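You operate a simulated robot arm through the tools that you are given. There is no shell and no other tool.

Carry out the task below with a simulated robot arm. There is one attempt and no reset: what you move stays moved.

Task
Grey knob down to 0, plug the headphones in, solo the red channel, then grey knob up to 2.

It is judged by the outcome, as a careful person would: the job done as asked, and still so three seconds after it is handed in. It fails if anything else is knocked over, pushed out of place, dropped, spilled or broken.

Robot
A 7-joint arm with a two-finger parallel gripper, fixed in place. Base frame: the origin is at the foot of the arm, x ahead of it, y to its left, z up. Units: m, rad, N and s.
Its first joint turns from -2.304 to 2.304 rad. Payload 3.91 kg.
Tool frame: the origin (TCP) lies between the finger pads and is the grasp point; the fingertips stand 0.03 m ahead of it; z points along the fingers, y is the line along which they close. The gripper opens to 0.11 m. The fingers are 0.02 m wide and 0.01 m thick; the gripper's body (0.048 by 0.112 m) begins 0.055 m behind the TCP.
Orientation is that of the tool frame in the base frame, as a unit quaternion [x, y, z, w]. With the fingers straight down and closing along the base's y, the tool's x points along the base's -x, its y along +y and its z along -z.

Tools
- The arm moves only by the tool step_arm. Its argument "moves" is a list of rows, each a list of 7 numbers: the shift along the tool's x, y, z in m, then the turn, a rotation vector about the tool's x, y, z in rad, then the gripper command, from -1 (shut) to 1 (fully open), values between in proportion. In form: [[x, y, z, wx, wy, wz, fingers], ...]. A call has 1 to 20 rows; each row is the pose to reach, as a shift and turn from the pose commanded when the call began, along the tool's axes at that moment. A row lasts 0.2 s, in which the tool goes at most 0.05 m and 0.15 rad; a call with a longer step from one row to the next is refused whole, and so is a gripper value outside its range. Where a pose cannot be reached the arm comes as near as it can. A force on the tool above 40 N (or 10 N above the force at the start of the call, whichever is more), or a blocked arm, ends the call early, and 0.2 s more pass. The fingers move at their own pace (about 0.108 m/s each) and stop on an object; they squeeze with about 24 N. The grip force told is the motor's: it shows also when the fingers shut on nothing. Time passes only in rows, and 0.2 s behind the last, so rows that repeat a pose let the fingers close. The reply holds the time, the measured pose of the TCP, the force on the tool along the base axes, the opening and the grip force, in the units named above and with some noise, with the torque about the TCP (base axes, N m) and any sound that the robot's microphone picked up.
- Cameras (640 x 400 px; columns grow to the right, rows downward): "scene" is fixed at [0.4002, -0.501, 1.4185]; the picture's right is [0.99, -0.15, 0.00], its down [-0.05, -0.30, -0.95] and it looks along [0.14, 0.94, -0.30] (base axes); focal length 340 px, centre (320, 200). "wrist" rides on the gripper at [0.072, 0.017, -0.103] in the tool frame; the picture's right is [-0.23, 0.97, 0.00], its down [-0.76, -0.18, -0.62] and it looks along [-0.61, -0.14, 0.78] (tool axes); focal length 222 px, centre (320, 200). There is no depth. A picture from a camera that has moved, and an enlarged one, comes with that camera's place and axes in the base frame and with its lens.
- capture(camera): a new picture of that camera. It takes no simulated time.
- inspect(camera, box): a new picture of the part [left, top, right, bottom] of that camera's present view, enlarged. It takes no simulated time.
- job_done(): hands the job in; it is judged then, once.

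Places have to be worked out from the pictures, the camera data and where the tool is seen. Open the gripper and draw the arm clear of the work before you hand the job in, unless the task says otherwise.

The tools are called after ">>>" as a command line: name --pt "numbers of a row" for each row, then --argument value for the rest, lists and objects as JSON in quotes. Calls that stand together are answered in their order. step_arm: Moves the arm, as the interface text tells. Its arguments: {"type":"object","properties":{"moves":{"type":"array","items":{"type":"array","items":{"type":"number"}}}},"required":["moves"]} The other tools are called the same way: capture (camera) takes a picture; inspect (camera, box) takes an enlarged picture of a part of a camera's view; job_done () hands the job in.

At the start:

```text
t: 0.0
tool_pos: [0.2404, 0.6129, 1.1659]
tcp_rot: [-0.001, 1.0, 0.0, 0.0]
wrist_force: [0.0, 1.1, 0.3]
moment: [0.0, 0.03, 0.01]
opening: 0.11
grip_force: 0.1
```

scene: 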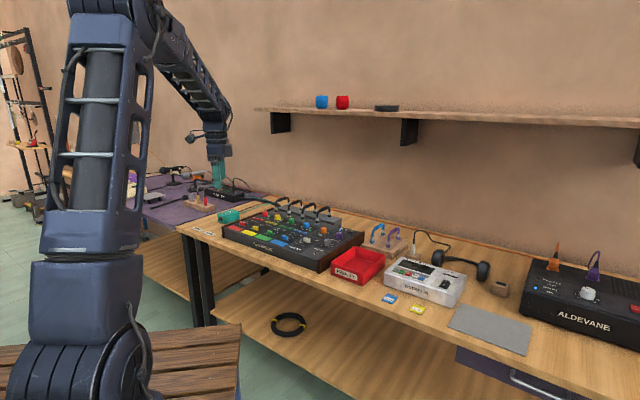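
wrist: 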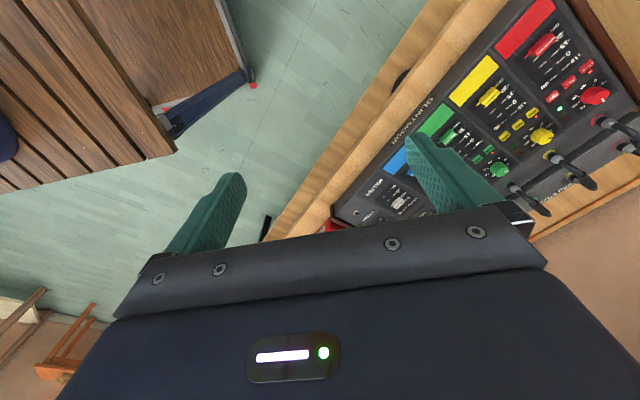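

I'll start by looking closely at the mixer, the headphones and the other devices in the scene camera and the wrist camera.

>>> inspect --camera "scene" --box '[210, 185, 370, 285]'

>>> inspect --camera "scene" --box '[360, 220, 520, 320]'

>>> inspect --camera "scene" --box '[480, 230, 640, 330]'

>>> inspect --camera "wrist" --box '[320, 0, 640, 200]'

>>> inspect --camera "scene" --box '[130, 140, 290, 240]'

```text
4.00 times, centred on (290, 235) of scene
camera zoom: at [0.4002, -0.501, 1.4185], right [0.99, -0.15, 0.0], down [-0.05, -0.3, -0.95], along [0.14, 0.94, -0.3], focal length 1362 px, centre (440, 60)
```

zoom: 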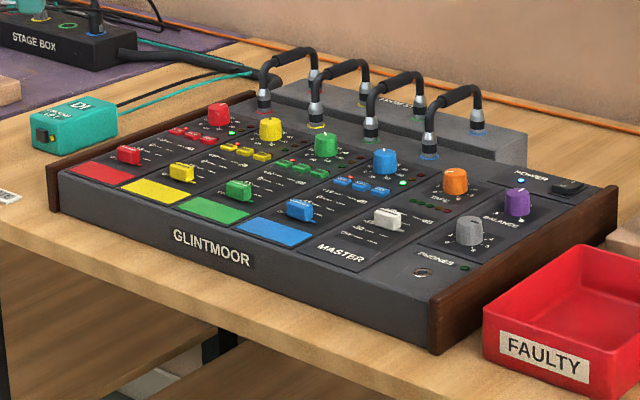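

```text
4.00 times, centred on (440, 270) of scene
camera zoom: at [0.4002, -0.501, 1.4185], right [0.99, -0.15, 0.0], down [-0.05, -0.3, -0.95], along [0.14, 0.94, -0.3], focal length 1362 px, centre (-160, -80)
```

zoom: 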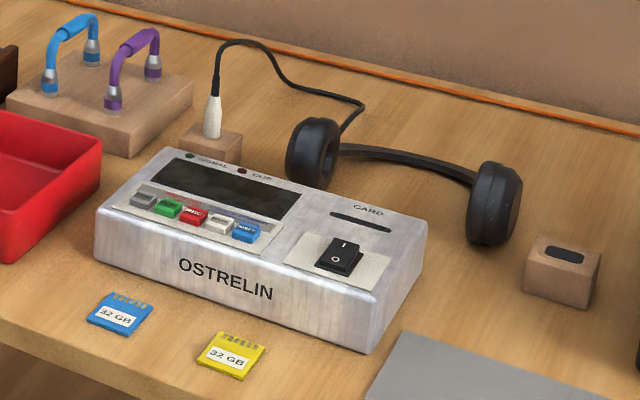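

```text
4.00 times, centred on (560, 280) of scene
camera zoom: at [0.4002, -0.501, 1.4185], right [0.99, -0.15, 0.0], down [-0.05, -0.3, -0.95], along [0.14, 0.94, -0.3], focal length 1362 px, centre (-640, -120)
```

zoom: 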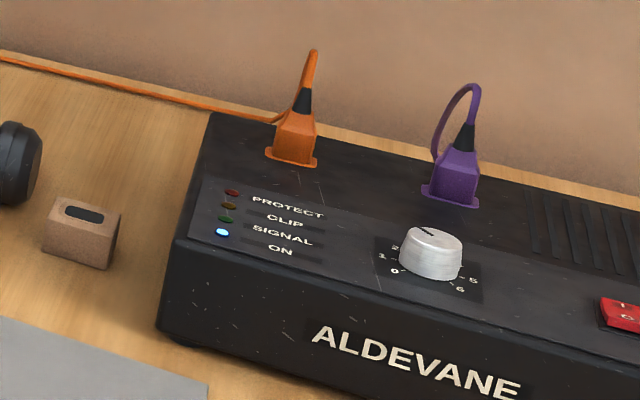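

```text
2.00 times, centred on (480, 100) of wrist
camera zoom: at [0.1689, 0.6282, 1.2692], right [0.23, 0.97, 0.0], down [0.76, -0.18, 0.62], along [0.61, -0.14, -0.78], focal length 444 px, centre (0, 400)
```

zoom: 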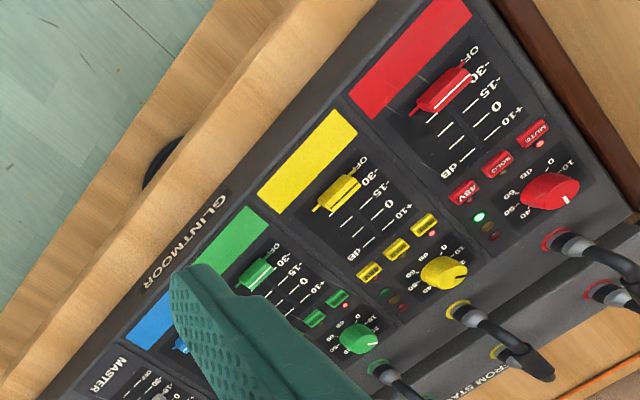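

```text
4.00 times, centred on (210, 190) of scene
camera zoom: at [0.4002, -0.501, 1.4185], right [0.99, -0.15, 0.0], down [-0.05, -0.3, -0.95], along [0.14, 0.94, -0.3], focal length 1362 px, centre (760, 240)
```

zoom: 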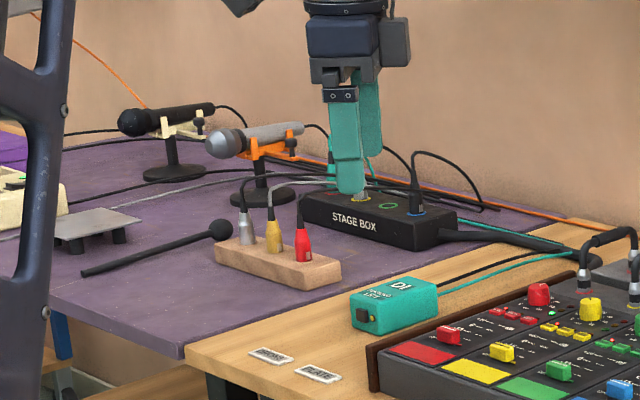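

The grey knob sits next to PHONES on the GLINTMOOR mixer, and the white headphone plug stands in a wooden block behind the OSTRELIN. I judge the mixer panel to be at z≈0.85, turned about 45° to the base. I'll move the tool in the air and yaw it to face outward over the mixer for a better look.

>>> step_arm --pt "-0.037 -0.002 0.011 0 0 -0.131 1" --pt "-0.074 -0.004 0.022 0 0 -0.262 1" --pt "-0.11 -0.006 0.033 0 0 -0.393 1" --pt "-0.147 -0.008 0.044 0 0 -0.524 1" --pt "-0.184 -0.01 0.055 0 0 -0.655 1" --pt "-0.22 -0.012 0.066 0 0 -0.785 1"

>>> capture --camera "wrist"

>>> capture --camera "scene"

```text
t: 1.4
tool_pos: [0.4603, 0.5996, 1.0976]
tcp_rot: [-0.383, 0.924, 0.0, 0.001]
wrist_force: [-1.0, -0.2, 0.4]
moment: [-0.03, -0.08, 0.01]
opening: 0.11
grip_force: 0.0
```

```text
taken
camera wrist: at [0.3989, 0.5599, 1.2019], right [-0.53, 0.85, 0.0], down [0.66, 0.41, 0.62], along [0.53, 0.33, -0.78], focal length 222 px, centre (320, 200)
```

wrist: 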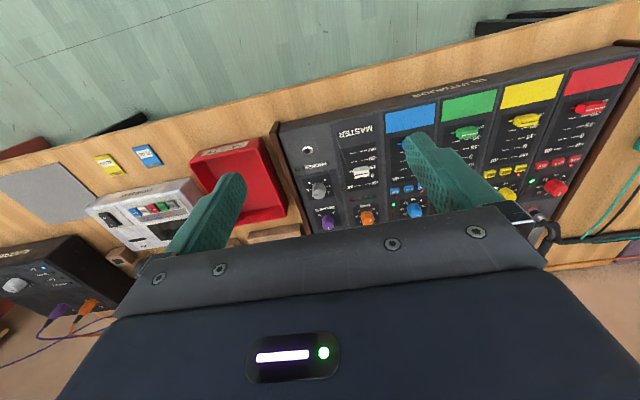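

```text
taken
```

scene: 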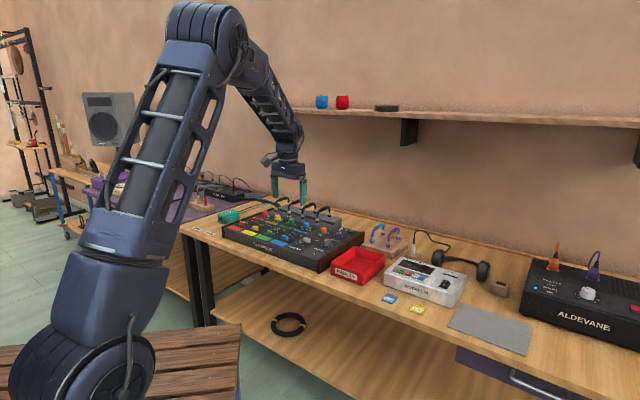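

The wrist view now shows the whole mixer, upside down, with objects further from the base lower in the picture. I'll enlarge the phones/grey-knob area, the red channel, and the headphones' plug.

>>> inspect --camera "wrist" --box '[270, 110, 430, 210]'

>>> inspect --camera "wrist" --box '[470, 50, 640, 220]'

>>> inspect --camera "scene" --box '[290, 210, 370, 260]'

>>> inspect --camera "wrist" --box '[60, 130, 280, 300]'

```text
4.00 times, centred on (350, 160) of wrist
camera zoom: at [0.3989, 0.5599, 1.2019], right [-0.53, 0.85, 0.0], down [0.66, 0.41, 0.62], along [0.53, 0.33, -0.78], focal length 888 px, centre (200, 360)
```

zoom: 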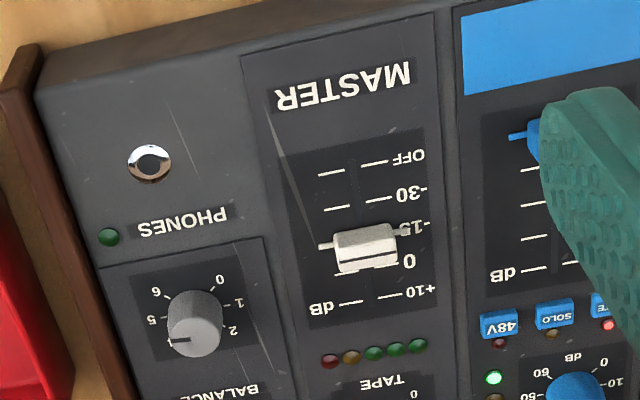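

```text
2.35 times, centred on (555, 135) of wrist
camera zoom: at [0.3989, 0.5599, 1.2019], right [-0.53, 0.85, 0.0], down [0.66, 0.41, 0.62], along [0.53, 0.33, -0.78], focal length 523 px, centre (-233, 353)
```

zoom: 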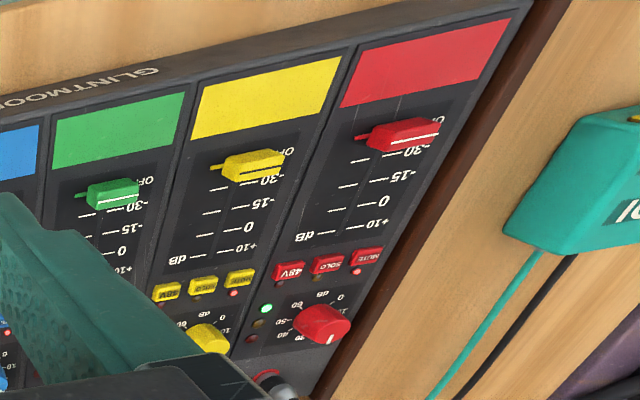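

```text
8.00 times, centred on (330, 235) of scene
camera zoom: at [0.4002, -0.501, 1.4185], right [0.99, -0.15, 0.0], down [-0.05, -0.3, -0.95], along [0.14, 0.94, -0.3], focal length 2724 px, centre (240, -80)
```

zoom: 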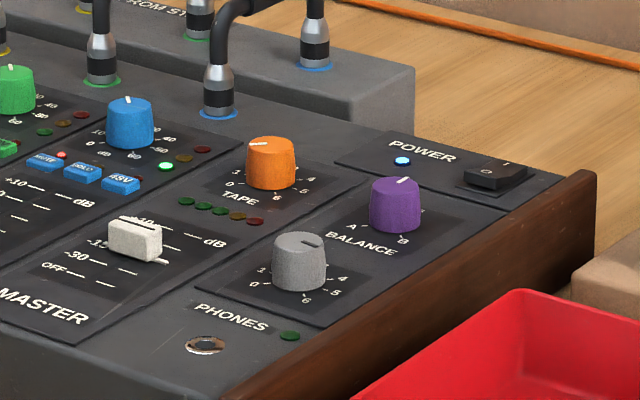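

```text
2.35 times, centred on (170, 215) of wrist
camera zoom: at [0.3989, 0.5599, 1.2019], right [-0.53, 0.85, 0.0], down [0.66, 0.41, 0.62], along [0.53, 0.33, -0.78], focal length 523 px, centre (673, 165)
```

zoom: 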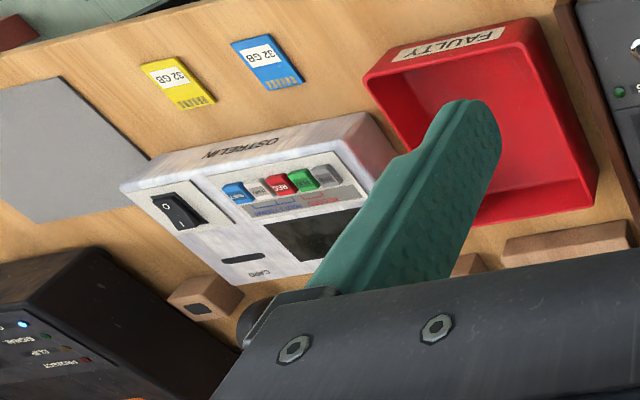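

From both views, the mixer rows run at right angles to the 45° direction. In outward/left coordinates (u, w), the grey knob is near u 0.915, w 0.055 with its top at z≈0.87, and the pointer is near 4. I'll move closer above it to refine this.

>>> step_arm --pt "-0.03 -0.011 0.03 0 0 0 0.3" --pt "-0.06 -0.022 0.06 0 0 0 0.1" --pt "-0.09 -0.033 0.09 0 0 0 0.1" --pt "-0.1205 -0.0435 0.1176 0 0 0 0.1" --pt "-0.1205 -0.0435 0.1176 0 0 0 0.1"

>>> capture --camera "wrist"

>>> inspect --camera "wrist" --box '[240, 80, 400, 210]'

>>> inspect --camera "scene" --box '[290, 190, 370, 250]'

```text
t: 2.6
tool_pos: [0.5776, 0.6536, 0.9805]
tcp_rot: [-0.383, 0.924, 0.0, 0.0]
wrist_force: [-0.1, 0.4, -0.4]
moment: [-0.03, -0.03, 0.04]
opening: 0.0605
grip_force: 0.0
```

```text
taken
camera wrist: at [0.5149, 0.613, 1.0853], right [-0.53, 0.85, 0.0], down [0.66, 0.41, 0.62], along [0.53, 0.33, -0.78], focal length 222 px, centre (320, 200)
```

wrist: 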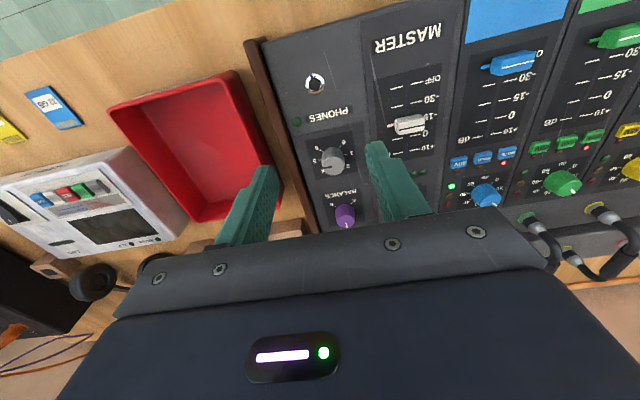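

```text
3.08 times, centred on (320, 145) of wrist
camera zoom: at [0.5149, 0.613, 1.0853], right [-0.53, 0.85, 0.0], down [0.66, 0.41, 0.62], along [0.53, 0.33, -0.78], focal length 684 px, centre (320, 369)
```

zoom: 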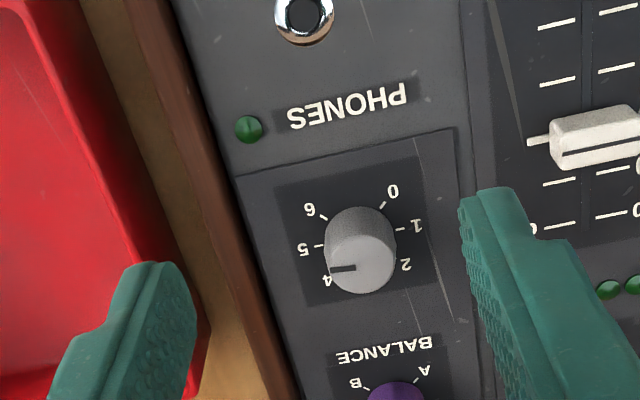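

```text
6.67 times, centred on (330, 220) of scene
camera zoom: at [0.4002, -0.501, 1.4185], right [0.99, -0.15, 0.0], down [-0.05, -0.3, -0.95], along [0.14, 0.94, -0.3], focal length 2270 px, centre (253, 67)
```

zoom: 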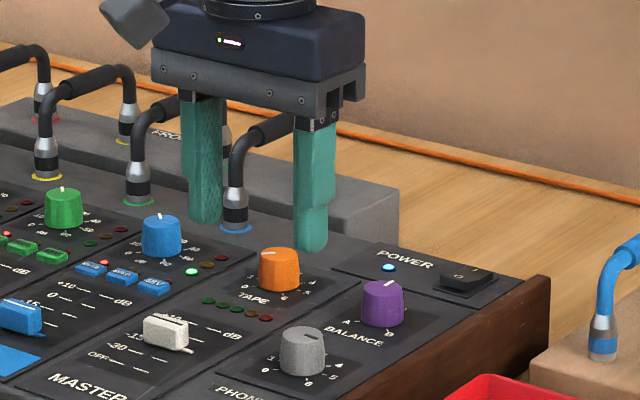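

The dial labels 0–6 are readable now, but the two views give slightly different pointer readings. I'll enlarge the knob further in both.

>>> inspect --camera "wrist" --box '[306, 125, 354, 155]'

>>> inspect --camera "wrist" --box '[300, 132, 356, 188]'

>>> inspect --camera "scene" --box '[318, 232, 350, 252]'

```text
13.33 times, centred on (330, 140) of wrist
camera zoom: at [0.5149, 0.613, 1.0853], right [-0.53, 0.85, 0.0], down [0.66, 0.41, 0.62], along [0.53, 0.33, -0.78], focal length 2962 px, centre (187, 1000)
```

zoom: 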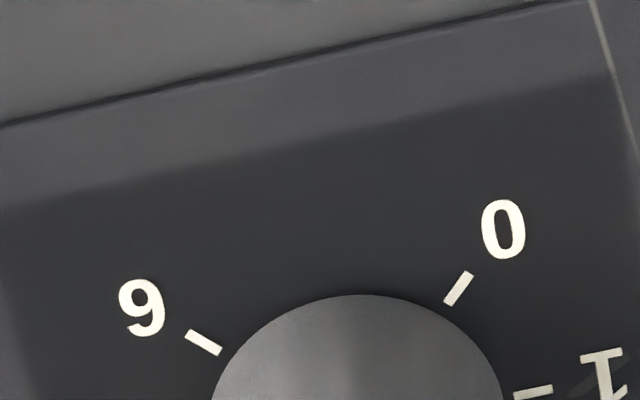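

```text
7.14 times, centred on (328, 160) of wrist
camera zoom: at [0.5149, 0.613, 1.0853], right [-0.53, 0.85, 0.0], down [0.66, 0.41, 0.62], along [0.53, 0.33, -0.78], focal length 1587 px, centre (263, 486)
```

zoom: 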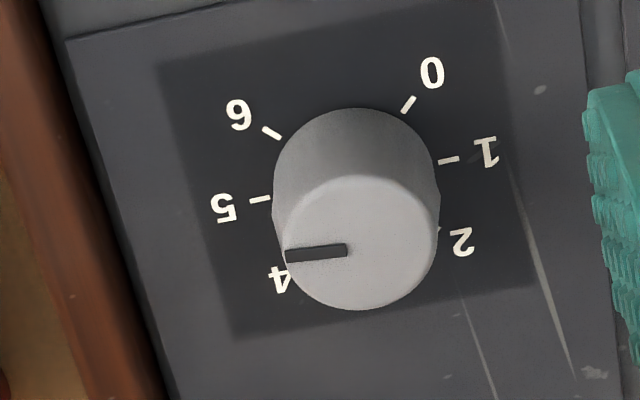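

```text
16.00 times, centred on (334, 242) of scene
camera zoom: at [0.4002, -0.501, 1.4185], right [0.99, -0.15, 0.0], down [-0.05, -0.3, -0.95], along [0.14, 0.94, -0.3], focal length 5448 px, centre (96, -472)
```

zoom: 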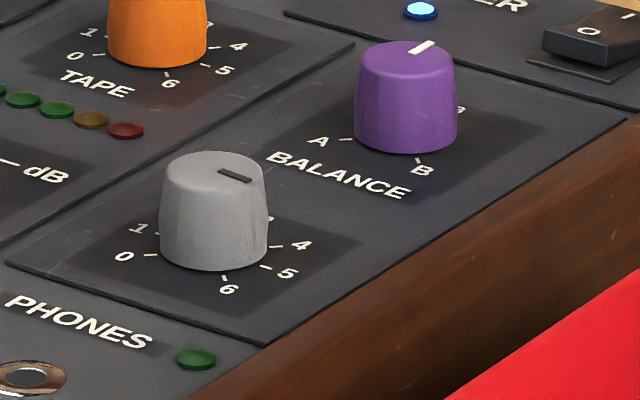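

The pointer reads about 5 on the 0–6 dial in both views, with 0 pointing towards base −x and 2 towards +y. I put the knob at u≈0.920, w≈0.054 with its top at z≈0.872. I'll pre-turn the tool clockwise above it so I have room to turn it counter-clockwise.

>>> step_arm --pt "-0.01 0 0.006 0 0 0.1375 0.1" --pt "-0.02 0 0.012 0 0 0.275 0.1" --pt "-0.03 0 0.018 0 0 0.4125 0.1" --pt "-0.04 0.0005 0.024 0 0 0.55 0.1" --pt "-0.0494 0.0008 0.03 0 0 0.6875 0.1" --pt "-0.0494 0.0008 0.036 0 0 0.825 0.1" --pt "-0.0494 0.0008 0.043 0 0 0.9625 0.1" --pt "-0.0494 0.0008 0.05 0 0 1.1 0.1" --pt "-0.0494 0.0008 0.05 0 0 1.1 0.1"

>>> capture --camera "wrist"

>>> inspect --camera "scene" --box '[290, 190, 370, 250]'

```text
t: 4.6
tool_pos: [0.6114, 0.6906, 0.9331]
tcp_rot: [0.158, 0.987, 0.0, 0.0]
wrist_force: [0.9, 0.0, 0.9]
moment: [-0.01, -0.01, 0.01]
opening: 0.0604
grip_force: 0.0
```

```text
taken
camera wrist: at [0.5483, 0.7285, 1.0363], right [0.52, 0.85, 0.0], down [0.67, -0.41, 0.62], along [0.53, -0.32, -0.78], focal length 222 px, centre (320, 200)
```

wrist: 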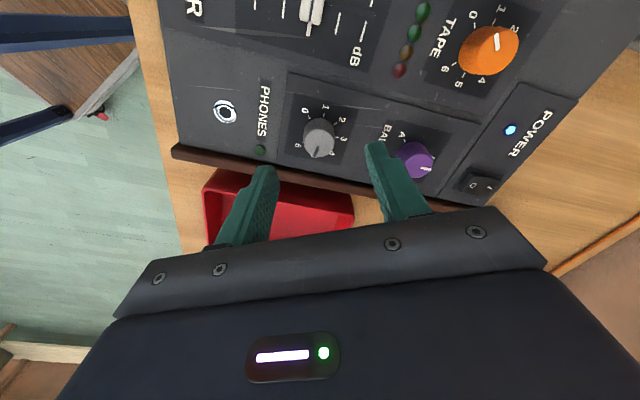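

```text
6.67 times, centred on (330, 220) of scene
camera zoom: at [0.4002, -0.501, 1.4185], right [0.99, -0.15, 0.0], down [-0.05, -0.3, -0.95], along [0.14, 0.94, -0.3], focal length 2270 px, centre (253, 67)
```

zoom: 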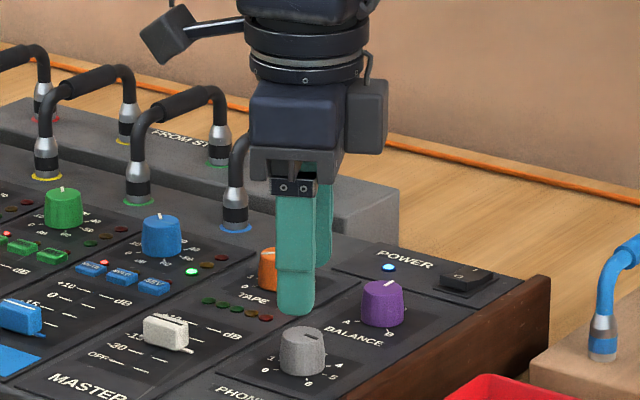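

The tool is over the knob at u≈0.921, w≈0.056. I'll enlarge the wrist view between the fingers to check the centring before going down.

>>> inspect --camera "wrist" --box '[260, 90, 420, 190]'

```text
4.00 times, centred on (340, 140) of wrist
camera zoom: at [0.5483, 0.7285, 1.0363], right [0.52, 0.85, 0.0], down [0.67, -0.41, 0.62], along [0.53, -0.32, -0.78], focal length 888 px, centre (240, 440)
```

zoom: 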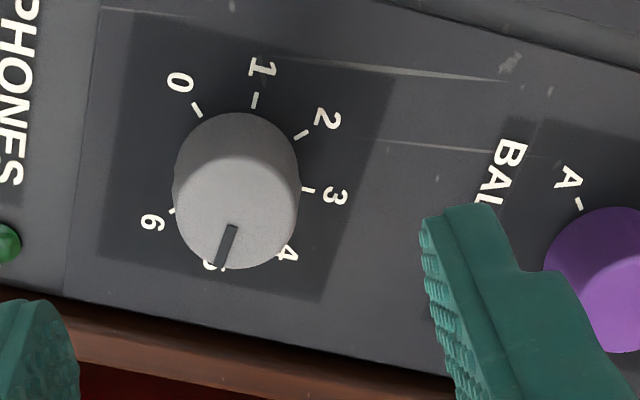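

The knob centre is within 2 mm of the TCP axis and the pointer sits at 5. I'll go straight down to TCP z≈0.888, with the fingertips just above the panel, and close on the knob.

>>> step_arm --pt "-0.001 -0.0015 0.015 0 0 0 0.1" --pt "-0.001 -0.0015 0.03 0 0 0 0.1" --pt "-0.001 -0.0015 0.045 0 0 0 0.1" --pt "-0.001 -0.0015 0.045 0 0 0 0.1" --pt "-0.001 -0.0015 0.045 0 0 0 -1" --pt "-0.001 -0.0015 0.045 0 0 0 -1"

>>> inspect --camera "wrist" --box '[260, 90, 420, 190]'

>>> inspect --camera "scene" --box '[290, 200, 370, 250]'

```text
t: 6.0
tool_pos: [0.614, 0.6911, 0.8869]
tcp_rot: [0.157, 0.988, 0.002, 0.0]
wrist_force: [13.4, 26.3, -7.8]
moment: [0.9, -0.6, -0.03]
opening: 0.0248
grip_force: 44.7
```

```text
4.00 times, centred on (340, 140) of wrist
camera zoom: at [0.5492, 0.7273, 0.9915], right [0.52, 0.86, 0.0], down [0.67, -0.41, 0.62], along [0.53, -0.32, -0.78], focal length 888 px, centre (240, 440)
```

zoom: 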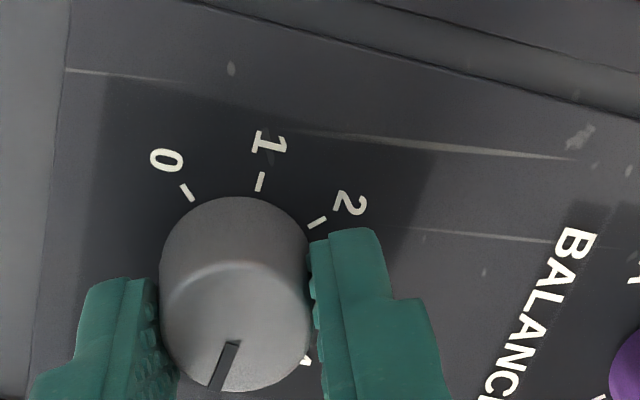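

```text
8.00 times, centred on (330, 225) of scene
camera zoom: at [0.4002, -0.501, 1.4185], right [0.99, -0.15, 0.0], down [-0.05, -0.3, -0.95], along [0.14, 0.94, -0.3], focal length 2724 px, centre (240, 0)
```

zoom: 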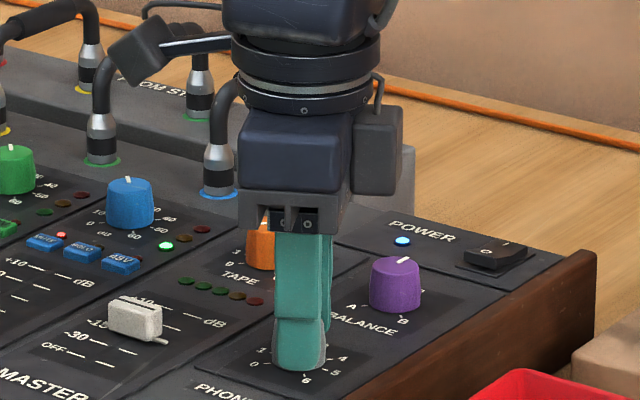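

The grip holds, but about 29 N of sideways load shows that the knob centre is a couple of mm further along tool +y. I'll shift the command to relieve that load.

>>> step_arm --pt "0 0.0015 0 0 0 0 -1" --pt "0 0.003 0 0 0 0 -1"

```text
t: 6.6
tool_pos: [0.6118, 0.6897, 0.8865]
tcp_rot: [0.157, 0.988, -0.001, 0.0]
wrist_force: [-5.6, -12.3, 9.4]
moment: [-0.57, 0.2, 0.05]
opening: 0.0249
grip_force: 44.8
```

The force reversed, so the stiffness is about 14 N/mm. I'll back off 1 mm and begin turning counter-clockwise in a small step to see the loads.

>>> step_arm --pt "0 -0.001 0 0 0 0 -1" --pt "0 -0.001 0 0 0 -0.12 -1" --pt "0 -0.001 0 0 0 -0.24 -1" --pt "0 -0.001 0 0 0 -0.36 -1"

>>> inspect --camera "wrist" --box '[260, 90, 420, 190]'

```text
t: 7.6
tool_pos: [0.6122, 0.6896, 0.8863]
tcp_rot: [-0.022, 1.0, 0.001, 0.0]
wrist_force: [3.1, -1.5, 9.5]
moment: [0.06, 0.0, 0.04]
opening: 0.0248
grip_force: 45.3
```

```text
4.00 times, centred on (340, 140) of wrist
camera zoom: at [0.5398, 0.7033, 0.9915], right [0.18, 0.98, 0.0], down [0.77, -0.14, 0.62], along [0.61, -0.11, -0.78], focal length 888 px, centre (240, 440)
```

zoom: 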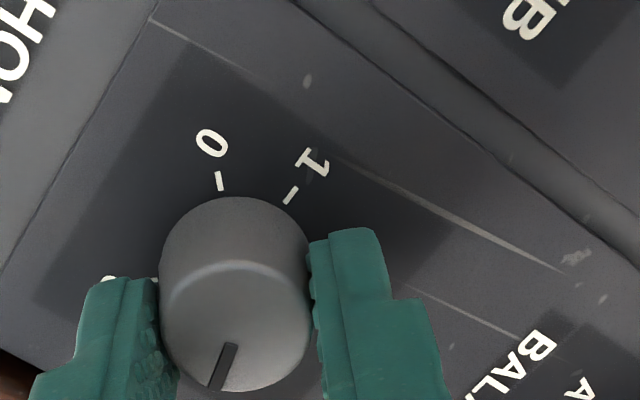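

The pointer moves with the gripper and the loads are small. I'll keep turning counter-clockwise.

>>> step_arm --pt "0 0 0 0 0 -0.14 -1" --pt "0 0 0 0 0 -0.28 -1" --pt "0 0 0 0 0 -0.42 -1" --pt "0 0 0 0 0 -0.56 -1" --pt "0 0 0 0 0 -0.7 -1" --pt "0 0 0 0 0 -0.84 -1" --pt "0 0 0 0 0 -0.98 -1" --pt "0 0 0 0 0 -1.12 -1" --pt "0 0 0 0 0 -1.26 -1" --pt "0 0 0 0 0 -1.4 -1" --pt "0 0 0 0 0 -1.54 -1" --pt "0 0 0 0 0 -1.68 -1" --pt "0 0 0 0 0 -1.82 -1" --pt "0 0 0 0 0 -1.96 -1"

>>> inspect --camera "wrist" --box '[260, 90, 420, 190]'

```text
t: 9.3
tool_pos: [0.6107, 0.6923, 0.886]
tcp_rot: [-0.504, 0.864, 0.002, 0.001]
wrist_force: [1.1, 6.7, -2.7]
moment: [0.25, -0.08, 0.0]
opening: 0.0246
grip_force: 44.9
stopped in row 8: the force on the tool passed its limit at 41 N (the readings are from after the stop); the commanded pose is now the measured one
```

```text
4.00 times, centred on (340, 140) of wrist
camera zoom: at [0.5614, 0.6365, 0.9913], right [-0.74, 0.68, 0.0], down [0.53, 0.57, 0.63], along [0.42, 0.46, -0.78], focal length 888 px, centre (240, 440)
```

zoom: 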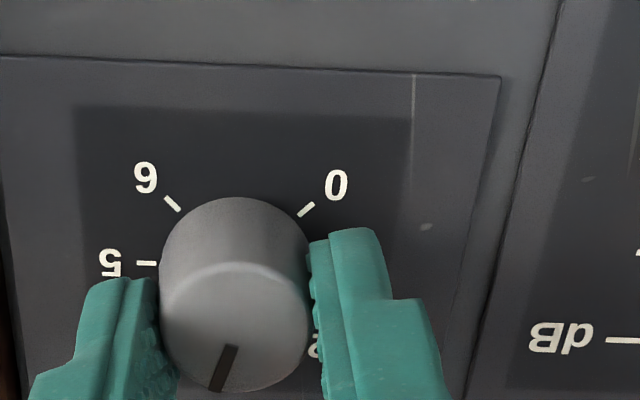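

The stop was a small centring load, and the pointer is now near 3.25. The command has been reset to the measured pose, so I'll continue turning.

>>> step_arm --pt "0 0 0 0 0 -0.12 -1" --pt "0 0 0 0 0 -0.24 -1" --pt "0 0 0 0 0 -0.36 -1" --pt "0 0 0 0 0 -0.48 -1" --pt "0 0 0 0 0 -0.6 -1"

```text
t: 10.5
tool_pos: [0.6098, 0.6915, 0.8874]
tcp_rot: [0.737, -0.676, -0.001, -0.001]
wrist_force: [-12.7, 10.5, 0.4]
moment: [0.02, 0.58, -0.04]
opening: 0.0247
grip_force: 44.6
```

The pointer is near 2.5 now, with a modest side load. I'll trim the centring by a millimetre and continue turning.

>>> step_arm --pt "-0.0004 0.0009 0 0 0 -0.05 -1" --pt "-0.0004 0.0009 0 0 0 -0.17 -1" --pt "-0.0004 0.0009 0 0 0 -0.29 -1" --pt "-0.0004 0.0009 0 0 0 -0.41 -1" --pt "-0.0004 0.0009 0 0 0 -0.53 -1"

```text
t: 11.7
tool_pos: [0.6095, 0.6929, 0.8878]
tcp_rot: [0.889, -0.459, -0.001, 0.0]
wrist_force: [-24.4, 3.8, -2.1]
moment: [-0.2, 0.64, -0.06]
opening: 0.0249
grip_force: 45.0
```

The pointer is near 1.8. I'll trim the centring by about 1.2 mm and continue the turn.

>>> step_arm --pt "-0.0012 0.0012 0 0 0 0 -1" --pt "-0.0012 0.0012 0 0 0 -0.12 -1" --pt "-0.0012 0.0012 0 0 0 -0.24 -1" --pt "-0.0012 0.0012 0 0 0 -0.36 -1"

>>> inspect --camera "wrist" --box '[260, 90, 420, 190]'

>>> capture --camera "scene"

```text
t: 12.7
tool_pos: [0.6092, 0.6922, 0.8881]
tcp_rot: [0.956, -0.292, -0.001, -0.001]
wrist_force: [-24.0, -7.5, -2.4]
moment: [-0.76, 0.2, -0.05]
opening: 0.0246
grip_force: 45.0
```

```text
4.00 times, centred on (340, 140) of wrist
camera zoom: at [0.6596, 0.6363, 0.9915], right [-0.73, -0.68, 0.0], down [-0.53, 0.57, 0.62], along [-0.42, 0.46, -0.78], focal length 888 px, centre (240, 440)
```

zoom: 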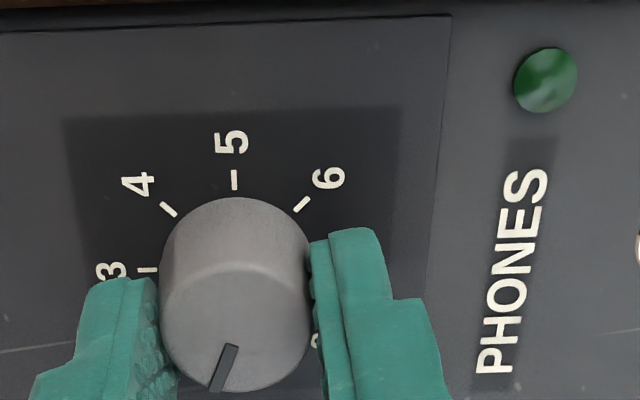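

```text
taken
```

scene: 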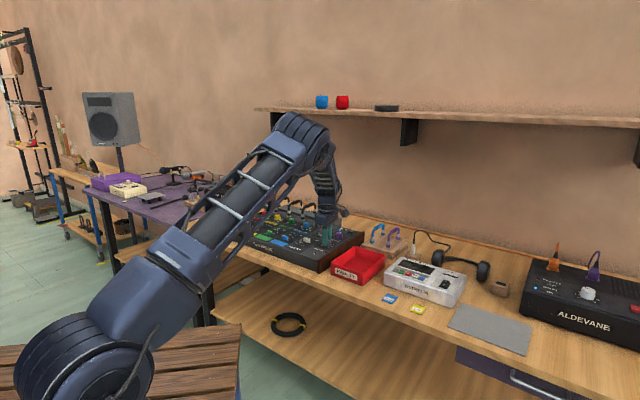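

The pointer is near 1.4 and about 61° remain. I'll continue with another centring trim.

>>> step_arm --pt "-0.0012 0.0014 0 0 0 0 -1" --pt "-0.0012 0.0014 0 0 0 -0.12 -1" --pt "-0.0012 0.0014 0 0 0 -0.24 -1" --pt "-0.0012 0.0014 0 0 0 -0.36 -1" --pt "-0.0012 0.0014 0 0 0 -0.48 -1"

>>> inspect --camera "wrist" --box '[260, 90, 420, 190]'

```text
t: 13.9
tool_pos: [0.6084, 0.6906, 0.8873]
tcp_rot: [0.998, -0.056, 0.0, -0.001]
wrist_force: [-12.7, -25.4, 0.6]
moment: [-0.81, 0.44, -0.06]
opening: 0.0245
grip_force: 45.0
```

```text
4.00 times, centred on (340, 140) of wrist
camera zoom: at [0.6785, 0.6648, 0.9917], right [-0.34, -0.94, 0.0], down [-0.74, 0.26, 0.62], along [-0.59, 0.21, -0.78], focal length 888 px, centre (240, 440)
```

zoom: 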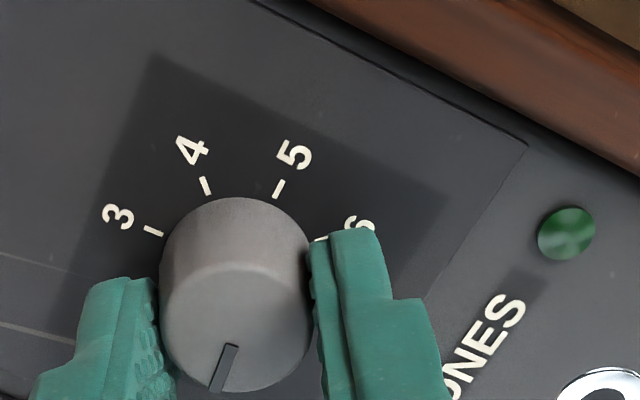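

The pointer has about 33–38° to go to 0. I'll continue in small steps with centring trims.

>>> step_arm --pt "-0.001 0.0016 0 0 0 0 -1" --pt "-0.001 0.0016 0 0 0 -0.12 -1" --pt "-0.001 0.0016 0 0 0 -0.24 -1" --pt "-0.001 0.0016 0 0 0 -0.36 -1"

>>> inspect --camera "wrist" --box '[260, 90, 420, 190]'

```text
t: 14.9
tool_pos: [0.6079, 0.6889, 0.8869]
tcp_rot: [0.993, 0.122, 0.002, -0.001]
wrist_force: [18.5, -11.4, -5.5]
moment: [-0.06, -1.19, -0.04]
opening: 0.0248
grip_force: 45.1
```

```text
4.00 times, centred on (340, 140) of wrist
camera zoom: at [0.6827, 0.69, 0.9919], right [0.02, -1.0, 0.0], down [-0.78, -0.01, 0.62], along [-0.62, -0.01, -0.78], focal length 888 px, centre (240, 440)
```

zoom: 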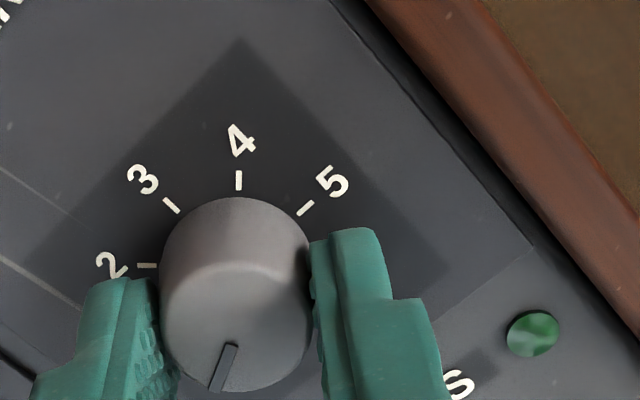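

About 13–18° remain. I'll enlarge the pointer itself for an exact reading before the final turn.

>>> inspect --camera "wrist" --box '[295, 130, 345, 200]'

```text
5.71 times, centred on (320, 165) of wrist
camera zoom: at [0.6827, 0.69, 0.9919], right [0.02, -1.0, 0.0], down [-0.78, -0.01, 0.62], along [-0.62, -0.01, -0.78], focal length 1269 px, centre (320, 400)
```

zoom: 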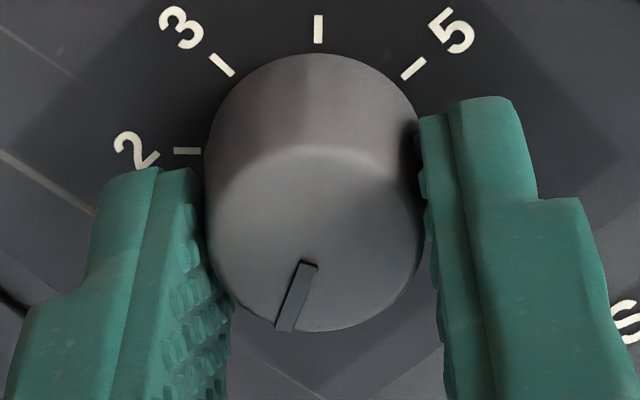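

The pointer sits about 17° short of 0. I'll make the last turn of 0.31 rad with a centring trim.

>>> step_arm --pt "0.001 0.001 0 0 0 0 -1" --pt "0.001 0.001 0 0 0 -0.1 -1" --pt "0.001 0.001 0 0 0 -0.2 -1" --pt "0.001 0.001 0 0 0 -0.31 -1" --pt "0.001 0.001 0 0 0 -0.31 -1"

>>> inspect --camera "wrist" --box '[295, 130, 345, 200]'

```text
t: 16.1
tool_pos: [0.6091, 0.689, 0.8874]
tcp_rot: [0.962, 0.274, 0.002, -0.002]
wrist_force: [28.8, -8.6, 0.1]
moment: [-0.62, -0.52, -0.06]
opening: 0.0246
grip_force: 45.3
```

```text
5.71 times, centred on (320, 165) of wrist
camera zoom: at [0.6791, 0.712, 0.9919], right [0.32, -0.95, 0.0], down [-0.74, -0.25, 0.62], along [-0.59, -0.2, -0.78], focal length 1269 px, centre (320, 400)
```

zoom: 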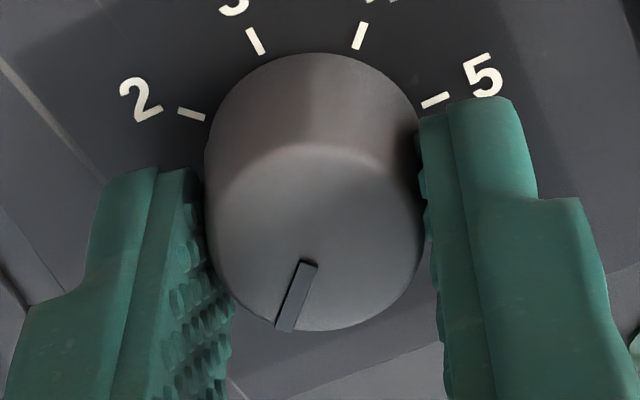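

The pointer now lines up with tick 4's opposite, which is 0. I'll relieve the side load, open, rise straight up and look.

>>> step_arm --pt "0.0012 0.0015 0 0 0 0 -1" --pt "0.0012 0.0015 0 0 0 0 0.1" --pt "0.0012 0.0015 0 0 0 0 0.1" --pt "0.0012 0.0015 -0.03 0 0 0 0.1" --pt "0.0012 0.0015 -0.07 0 0 0 0.1" --pt "0.0012 0.0015 -0.11 0 0 0 0.1"

>>> inspect --camera "wrist" --box '[270, 90, 370, 190]'

>>> inspect --camera "scene" --box '[318, 232, 350, 252]'

```text
t: 17.5
tool_pos: [0.6087, 0.6895, 0.9964]
tcp_rot: [0.962, 0.274, 0.0, -0.001]
wrist_force: [1.0, -0.1, -0.3]
moment: [0.0, 0.06, -0.03]
opening: 0.0603
grip_force: 0.1
```

```text
4.00 times, centred on (320, 140) of wrist
camera zoom: at [0.6793, 0.7117, 1.1002], right [0.32, -0.95, 0.0], down [-0.74, -0.25, 0.62], along [-0.59, -0.2, -0.78], focal length 888 px, centre (320, 440)
```

zoom: 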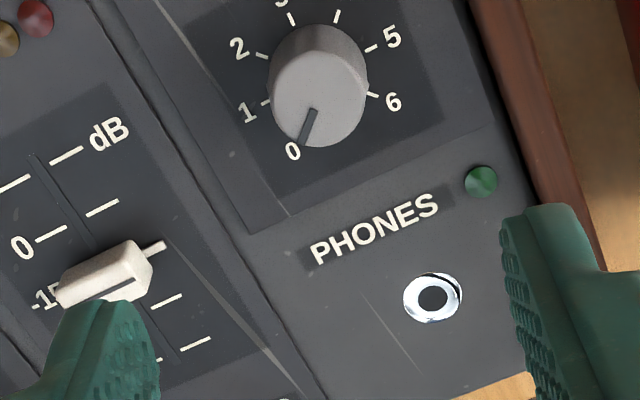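

```text
16.00 times, centred on (334, 242) of scene
camera zoom: at [0.4002, -0.501, 1.4185], right [0.99, -0.15, 0.0], down [-0.05, -0.3, -0.95], along [0.14, 0.94, -0.3], focal length 5448 px, centre (96, -472)
```

zoom: 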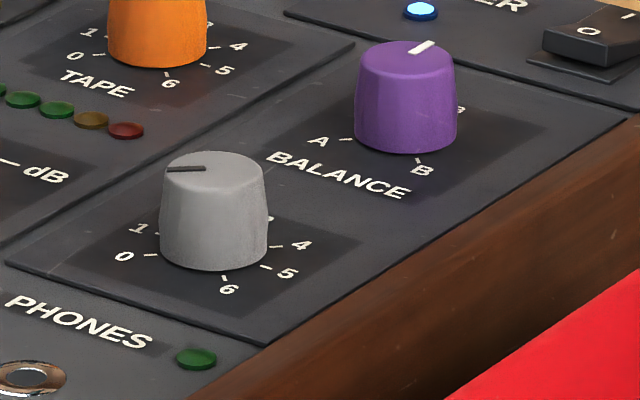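

The pointer now rests on 0. Next I'll turn the wrist back to neutral while moving up and over towards the headphone plug, to look at it from above.

>>> step_arm --pt "0.0032 0.0109 -0.0042 0 0 0.1455 0.1" --pt "0.0064 0.0218 -0.0084 0 0 0.291 0.1" --pt "0.0096 0.0328 -0.0125 0 0 0.4365 0.1" --pt "0.0127 0.0437 -0.0167 0 0 0.582 0.1" --pt "0.0159 0.0546 -0.0209 0 0 0.7275 0.1" --pt "0.0191 0.0656 -0.0251 0 0 0.873 0.1" --pt "0.0223 0.0765 -0.0293 0 0 1.0185 0.1" --pt "0.0255 0.0874 -0.0334 0 0 1.164 0.1" --pt "0.0287 0.0983 -0.0376 0 0 1.3095 0.1" --pt "0.0319 0.1093 -0.0418 0 0 1.455 0.1" --pt "0.035 0.1202 -0.046 0 0 1.6005 0.1" --pt "0.0382 0.1311 -0.0502 0 0 1.746 0.1" --pt "0.0414 0.142 -0.0543 0 0 1.8915 0.1" --pt "0.0446 0.153 -0.0585 0 0 2.037 0.1" --pt "0.0478 0.1639 -0.0627 0 0 2.1825 0.1" --pt "0.051 0.1748 -0.0669 0 0 2.328 0.1" --pt "0.0541 0.1857 -0.0711 0 0 2.4735 0.1" --pt "0.0573 0.1967 -0.0752 0 0 2.619 0.1" --pt "0.0605 0.2076 -0.0794 0 0 2.7645 0.1" --pt "0.0637 0.2185 -0.0836 0 0 2.91 0.1"

>>> capture --camera "wrist"

>>> capture --camera "scene"

```text
t: 21.7
tool_pos: [0.7792, 0.5379, 1.0804]
tcp_rot: [-0.382, 0.924, 0.003, 0.002]
wrist_force: [-0.2, -0.6, -0.1]
moment: [-0.04, 0.0, -0.01]
opening: 0.0605
grip_force: 0.0
```

```text
taken
camera wrist: at [0.7157, 0.496, 1.1846], right [-0.53, 0.85, 0.0], down [0.66, 0.41, 0.62], along [0.53, 0.33, -0.78], focal length 222 px, centre (320, 200)
```

wrist: 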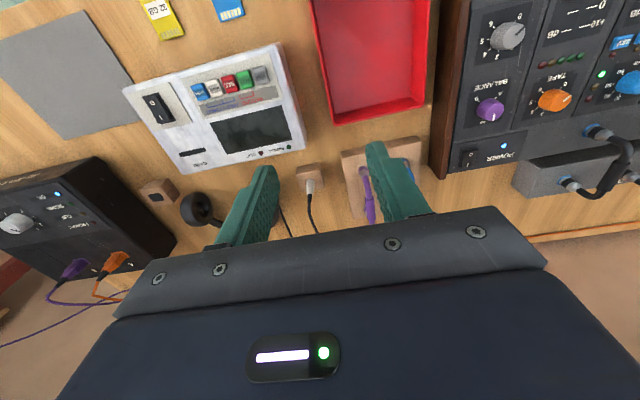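

```text
taken
```

scene: 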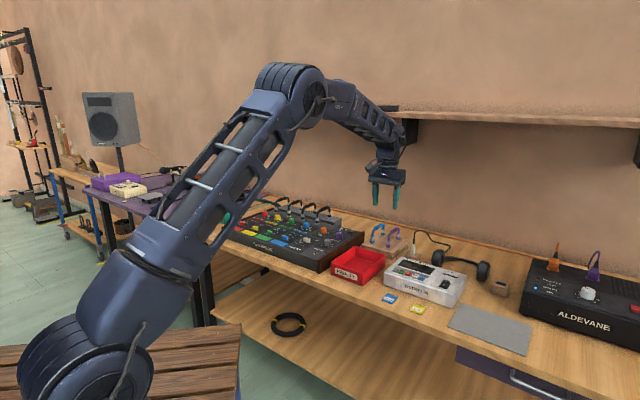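

The plug and its block are visible between the fingers. I'll enlarge that part in both cameras.

>>> inspect --camera "wrist" --box '[270, 140, 350, 240]'

>>> inspect --camera "scene" --box '[370, 215, 460, 275]'

>>> inspect --camera "scene" --box '[400, 225, 440, 255]'

```text
4.00 times, centred on (310, 190) of wrist
camera zoom: at [0.7157, 0.496, 1.1846], right [-0.53, 0.85, 0.0], down [0.66, 0.41, 0.62], along [0.53, 0.33, -0.78], focal length 888 px, centre (360, 240)
```

zoom: 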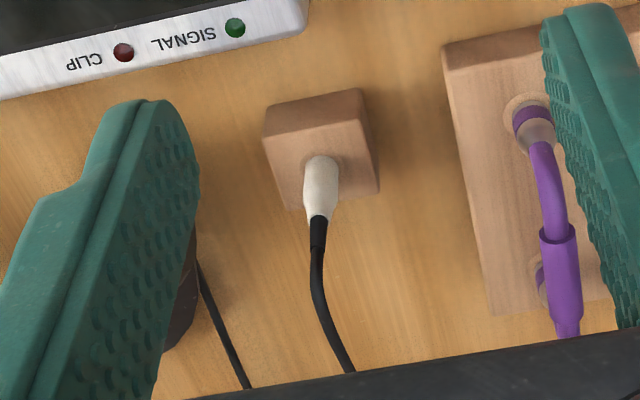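

```text
6.67 times, centred on (415, 245) of scene
camera zoom: at [0.4002, -0.501, 1.4185], right [0.99, -0.15, 0.0], down [-0.05, -0.3, -0.95], along [0.14, 0.94, -0.3], focal length 2270 px, centre (-313, -100)
```

zoom: 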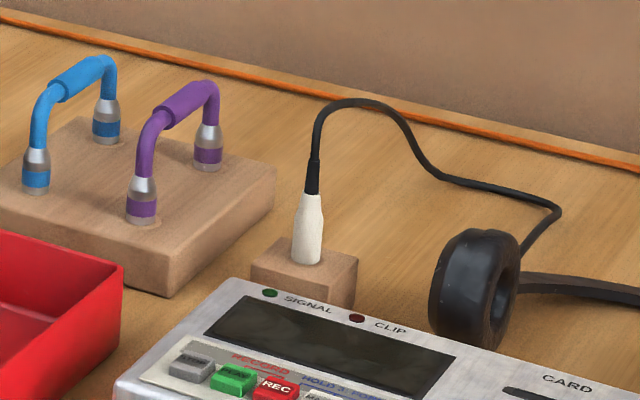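

```text
13.33 times, centred on (420, 240) of scene
camera zoom: at [0.4002, -0.501, 1.4185], right [0.99, -0.15, 0.0], down [-0.05, -0.3, -0.95], along [0.14, 0.94, -0.3], focal length 4540 px, centre (-1013, -333)
```

zoom: 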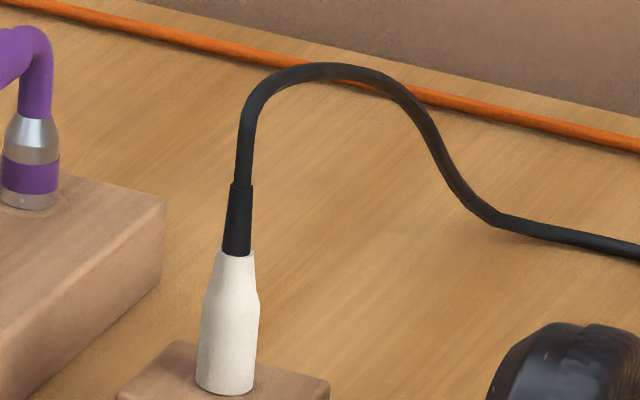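

I place the plug upright at u≈1.079, w≈−0.226, with its white barrel from z≈0.838 to 0.878 and the cable rising from its top. That is about 1.10 m out, so the tool has to be tilted outward. I'll tilt 0.5 rad here in the air and look at the plug, cable and headphones.

>>> step_arm --pt "0 0 0 0 -0.125 0 0.1" --pt "0 0 0 0 -0.25 0 0.1" --pt "0 0 0 0 -0.375 0 0.1" --pt "0 0 0 0 -0.5 0 0.1" --pt "0 0 0 0 -0.5 0 0.1"

>>> capture --camera "wrist"

>>> capture --camera "scene"

```text
t: 22.9
tool_pos: [0.7781, 0.5379, 1.0821]
tcp_rot: [-0.37, 0.895, 0.097, 0.23]
wrist_force: [-0.4, 0.7, 0.3]
moment: [0.03, -0.03, 0.0]
opening: 0.0605
grip_force: 0.1
```

```text
taken
camera wrist: at [0.6864, 0.4672, 1.1373], right [-0.55, 0.83, 0.11], down [0.39, 0.13, 0.91], along [0.74, 0.54, -0.39], focal length 222 px, centre (320, 200)
```

wrist: 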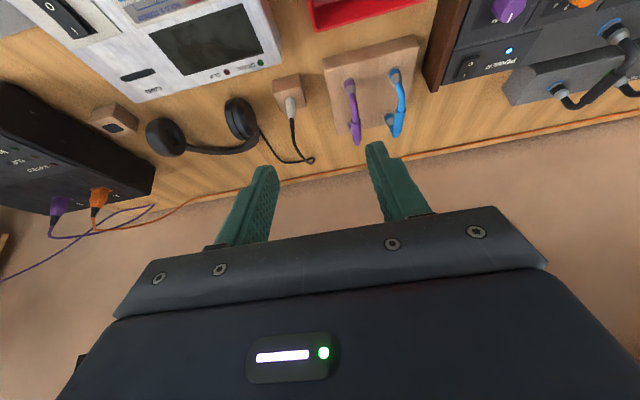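

```text
taken
```

scene: 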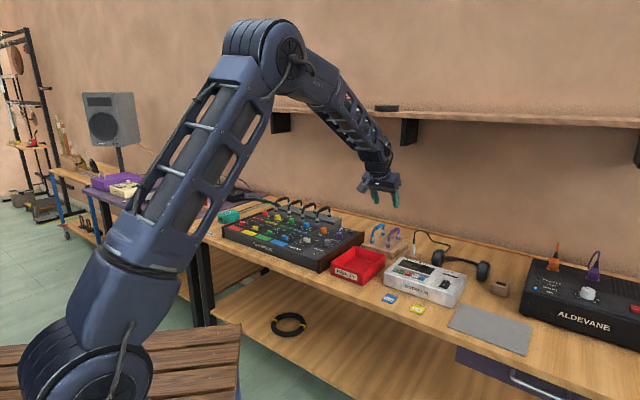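

>>> inspect --camera "wrist" --box '[130, 60, 350, 190]'

>>> inspect --camera "wrist" --box '[250, 70, 350, 180]'

```text
2.91 times, centred on (240, 125) of wrist
camera zoom: at [0.6864, 0.4672, 1.1373], right [-0.55, 0.83, 0.11], down [0.39, 0.13, 0.91], along [0.74, 0.54, -0.39], focal length 646 px, centre (553, 418)
```

zoom: 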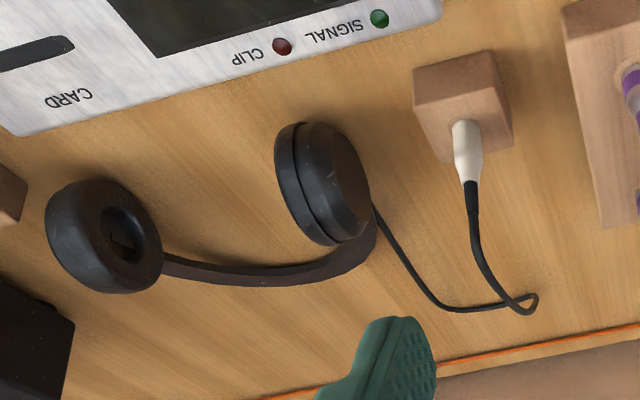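

```text
3.64 times, centred on (300, 125) of wrist
camera zoom: at [0.6864, 0.4672, 1.1373], right [-0.55, 0.83, 0.11], down [0.39, 0.13, 0.91], along [0.74, 0.54, -0.39], focal length 808 px, centre (393, 473)
```

zoom: 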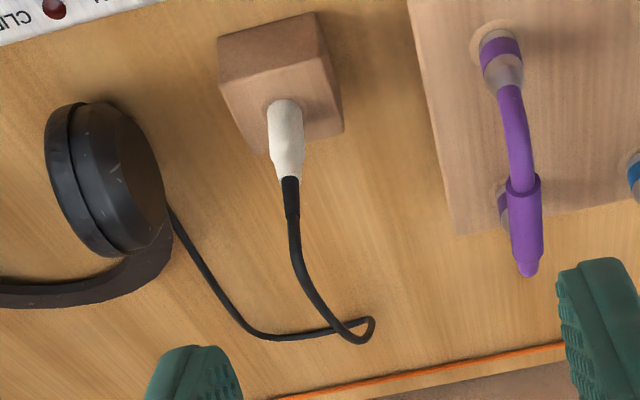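

The two tilted-view readings agree: the plug is at u≈1.080, w≈−0.227, strain relief top at z≈0.90, and the cable leaves outward and loops back to the near ear cup. I'll move to a standoff 8 cm back from it along the tilted tool axis.

>>> step_arm --pt "-0.005 -0.0112 0.0343 0 0 0 0.0" --pt "-0.01 -0.0224 0.0686 0 0 0 0.0" --pt "-0.015 -0.0336 0.1029 0 0 0 0.0" --pt "-0.02 -0.0448 0.1372 0 0 0 0.0" --pt "-0.0251 -0.056 0.1715 0 0 0 0.0" --pt "-0.0251 -0.056 0.1715 0 0 0 0.0"

>>> capture --camera "wrist"

>>> inspect --camera "scene" --box '[350, 190, 470, 290]'

```text
t: 24.3
tool_pos: [0.8919, 0.5717, 0.9434]
tcp_rot: [-0.371, 0.895, 0.096, 0.229]
wrist_force: [-0.4, 0.6, 0.6]
moment: [-0.02, 0.03, -0.03]
opening: 0.055
grip_force: 0.1
```

```text
taken
camera wrist: at [0.7993, 0.5026, 0.9987], right [-0.55, 0.83, 0.11], down [0.39, 0.13, 0.91], along [0.74, 0.54, -0.39], focal length 222 px, centre (320, 200)
```

wrist: 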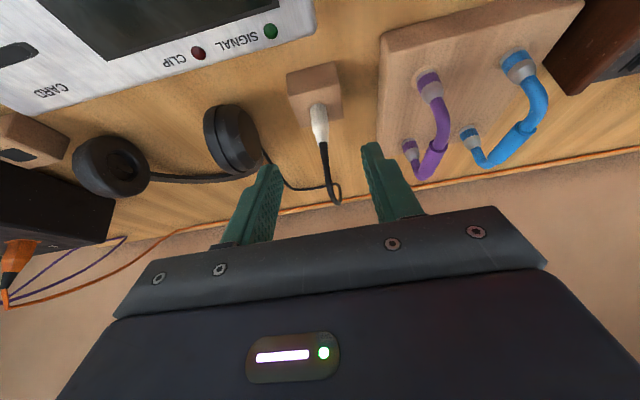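

```text
4.00 times, centred on (410, 240) of scene
camera zoom: at [0.4002, -0.501, 1.4185], right [0.99, -0.15, 0.0], down [-0.05, -0.3, -0.95], along [0.14, 0.94, -0.3], focal length 1362 px, centre (-40, 40)
```

zoom: 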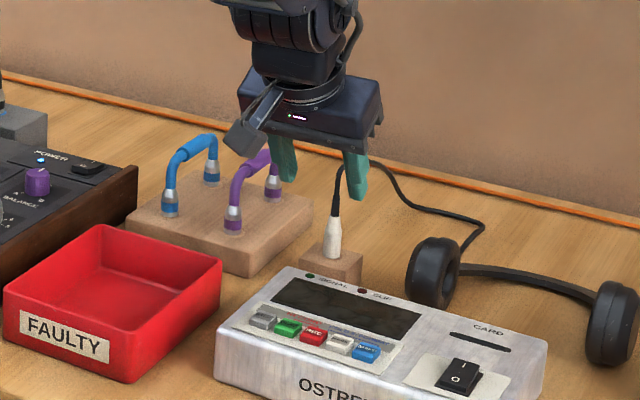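

The standoff pose was reached. I'll enlarge the view between the fingers to check the plug's lateral alignment before sliding in.

>>> inspect --camera "wrist" --box '[240, 50, 420, 230]'

```text
2.22 times, centred on (330, 140) of wrist
camera zoom: at [0.7993, 0.5026, 0.9987], right [-0.55, 0.83, 0.11], down [0.39, 0.13, 0.91], along [0.74, 0.54, -0.39], focal length 494 px, centre (298, 333)
```

zoom: 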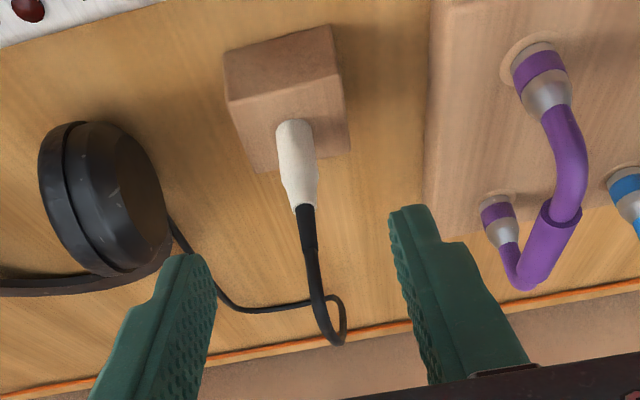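

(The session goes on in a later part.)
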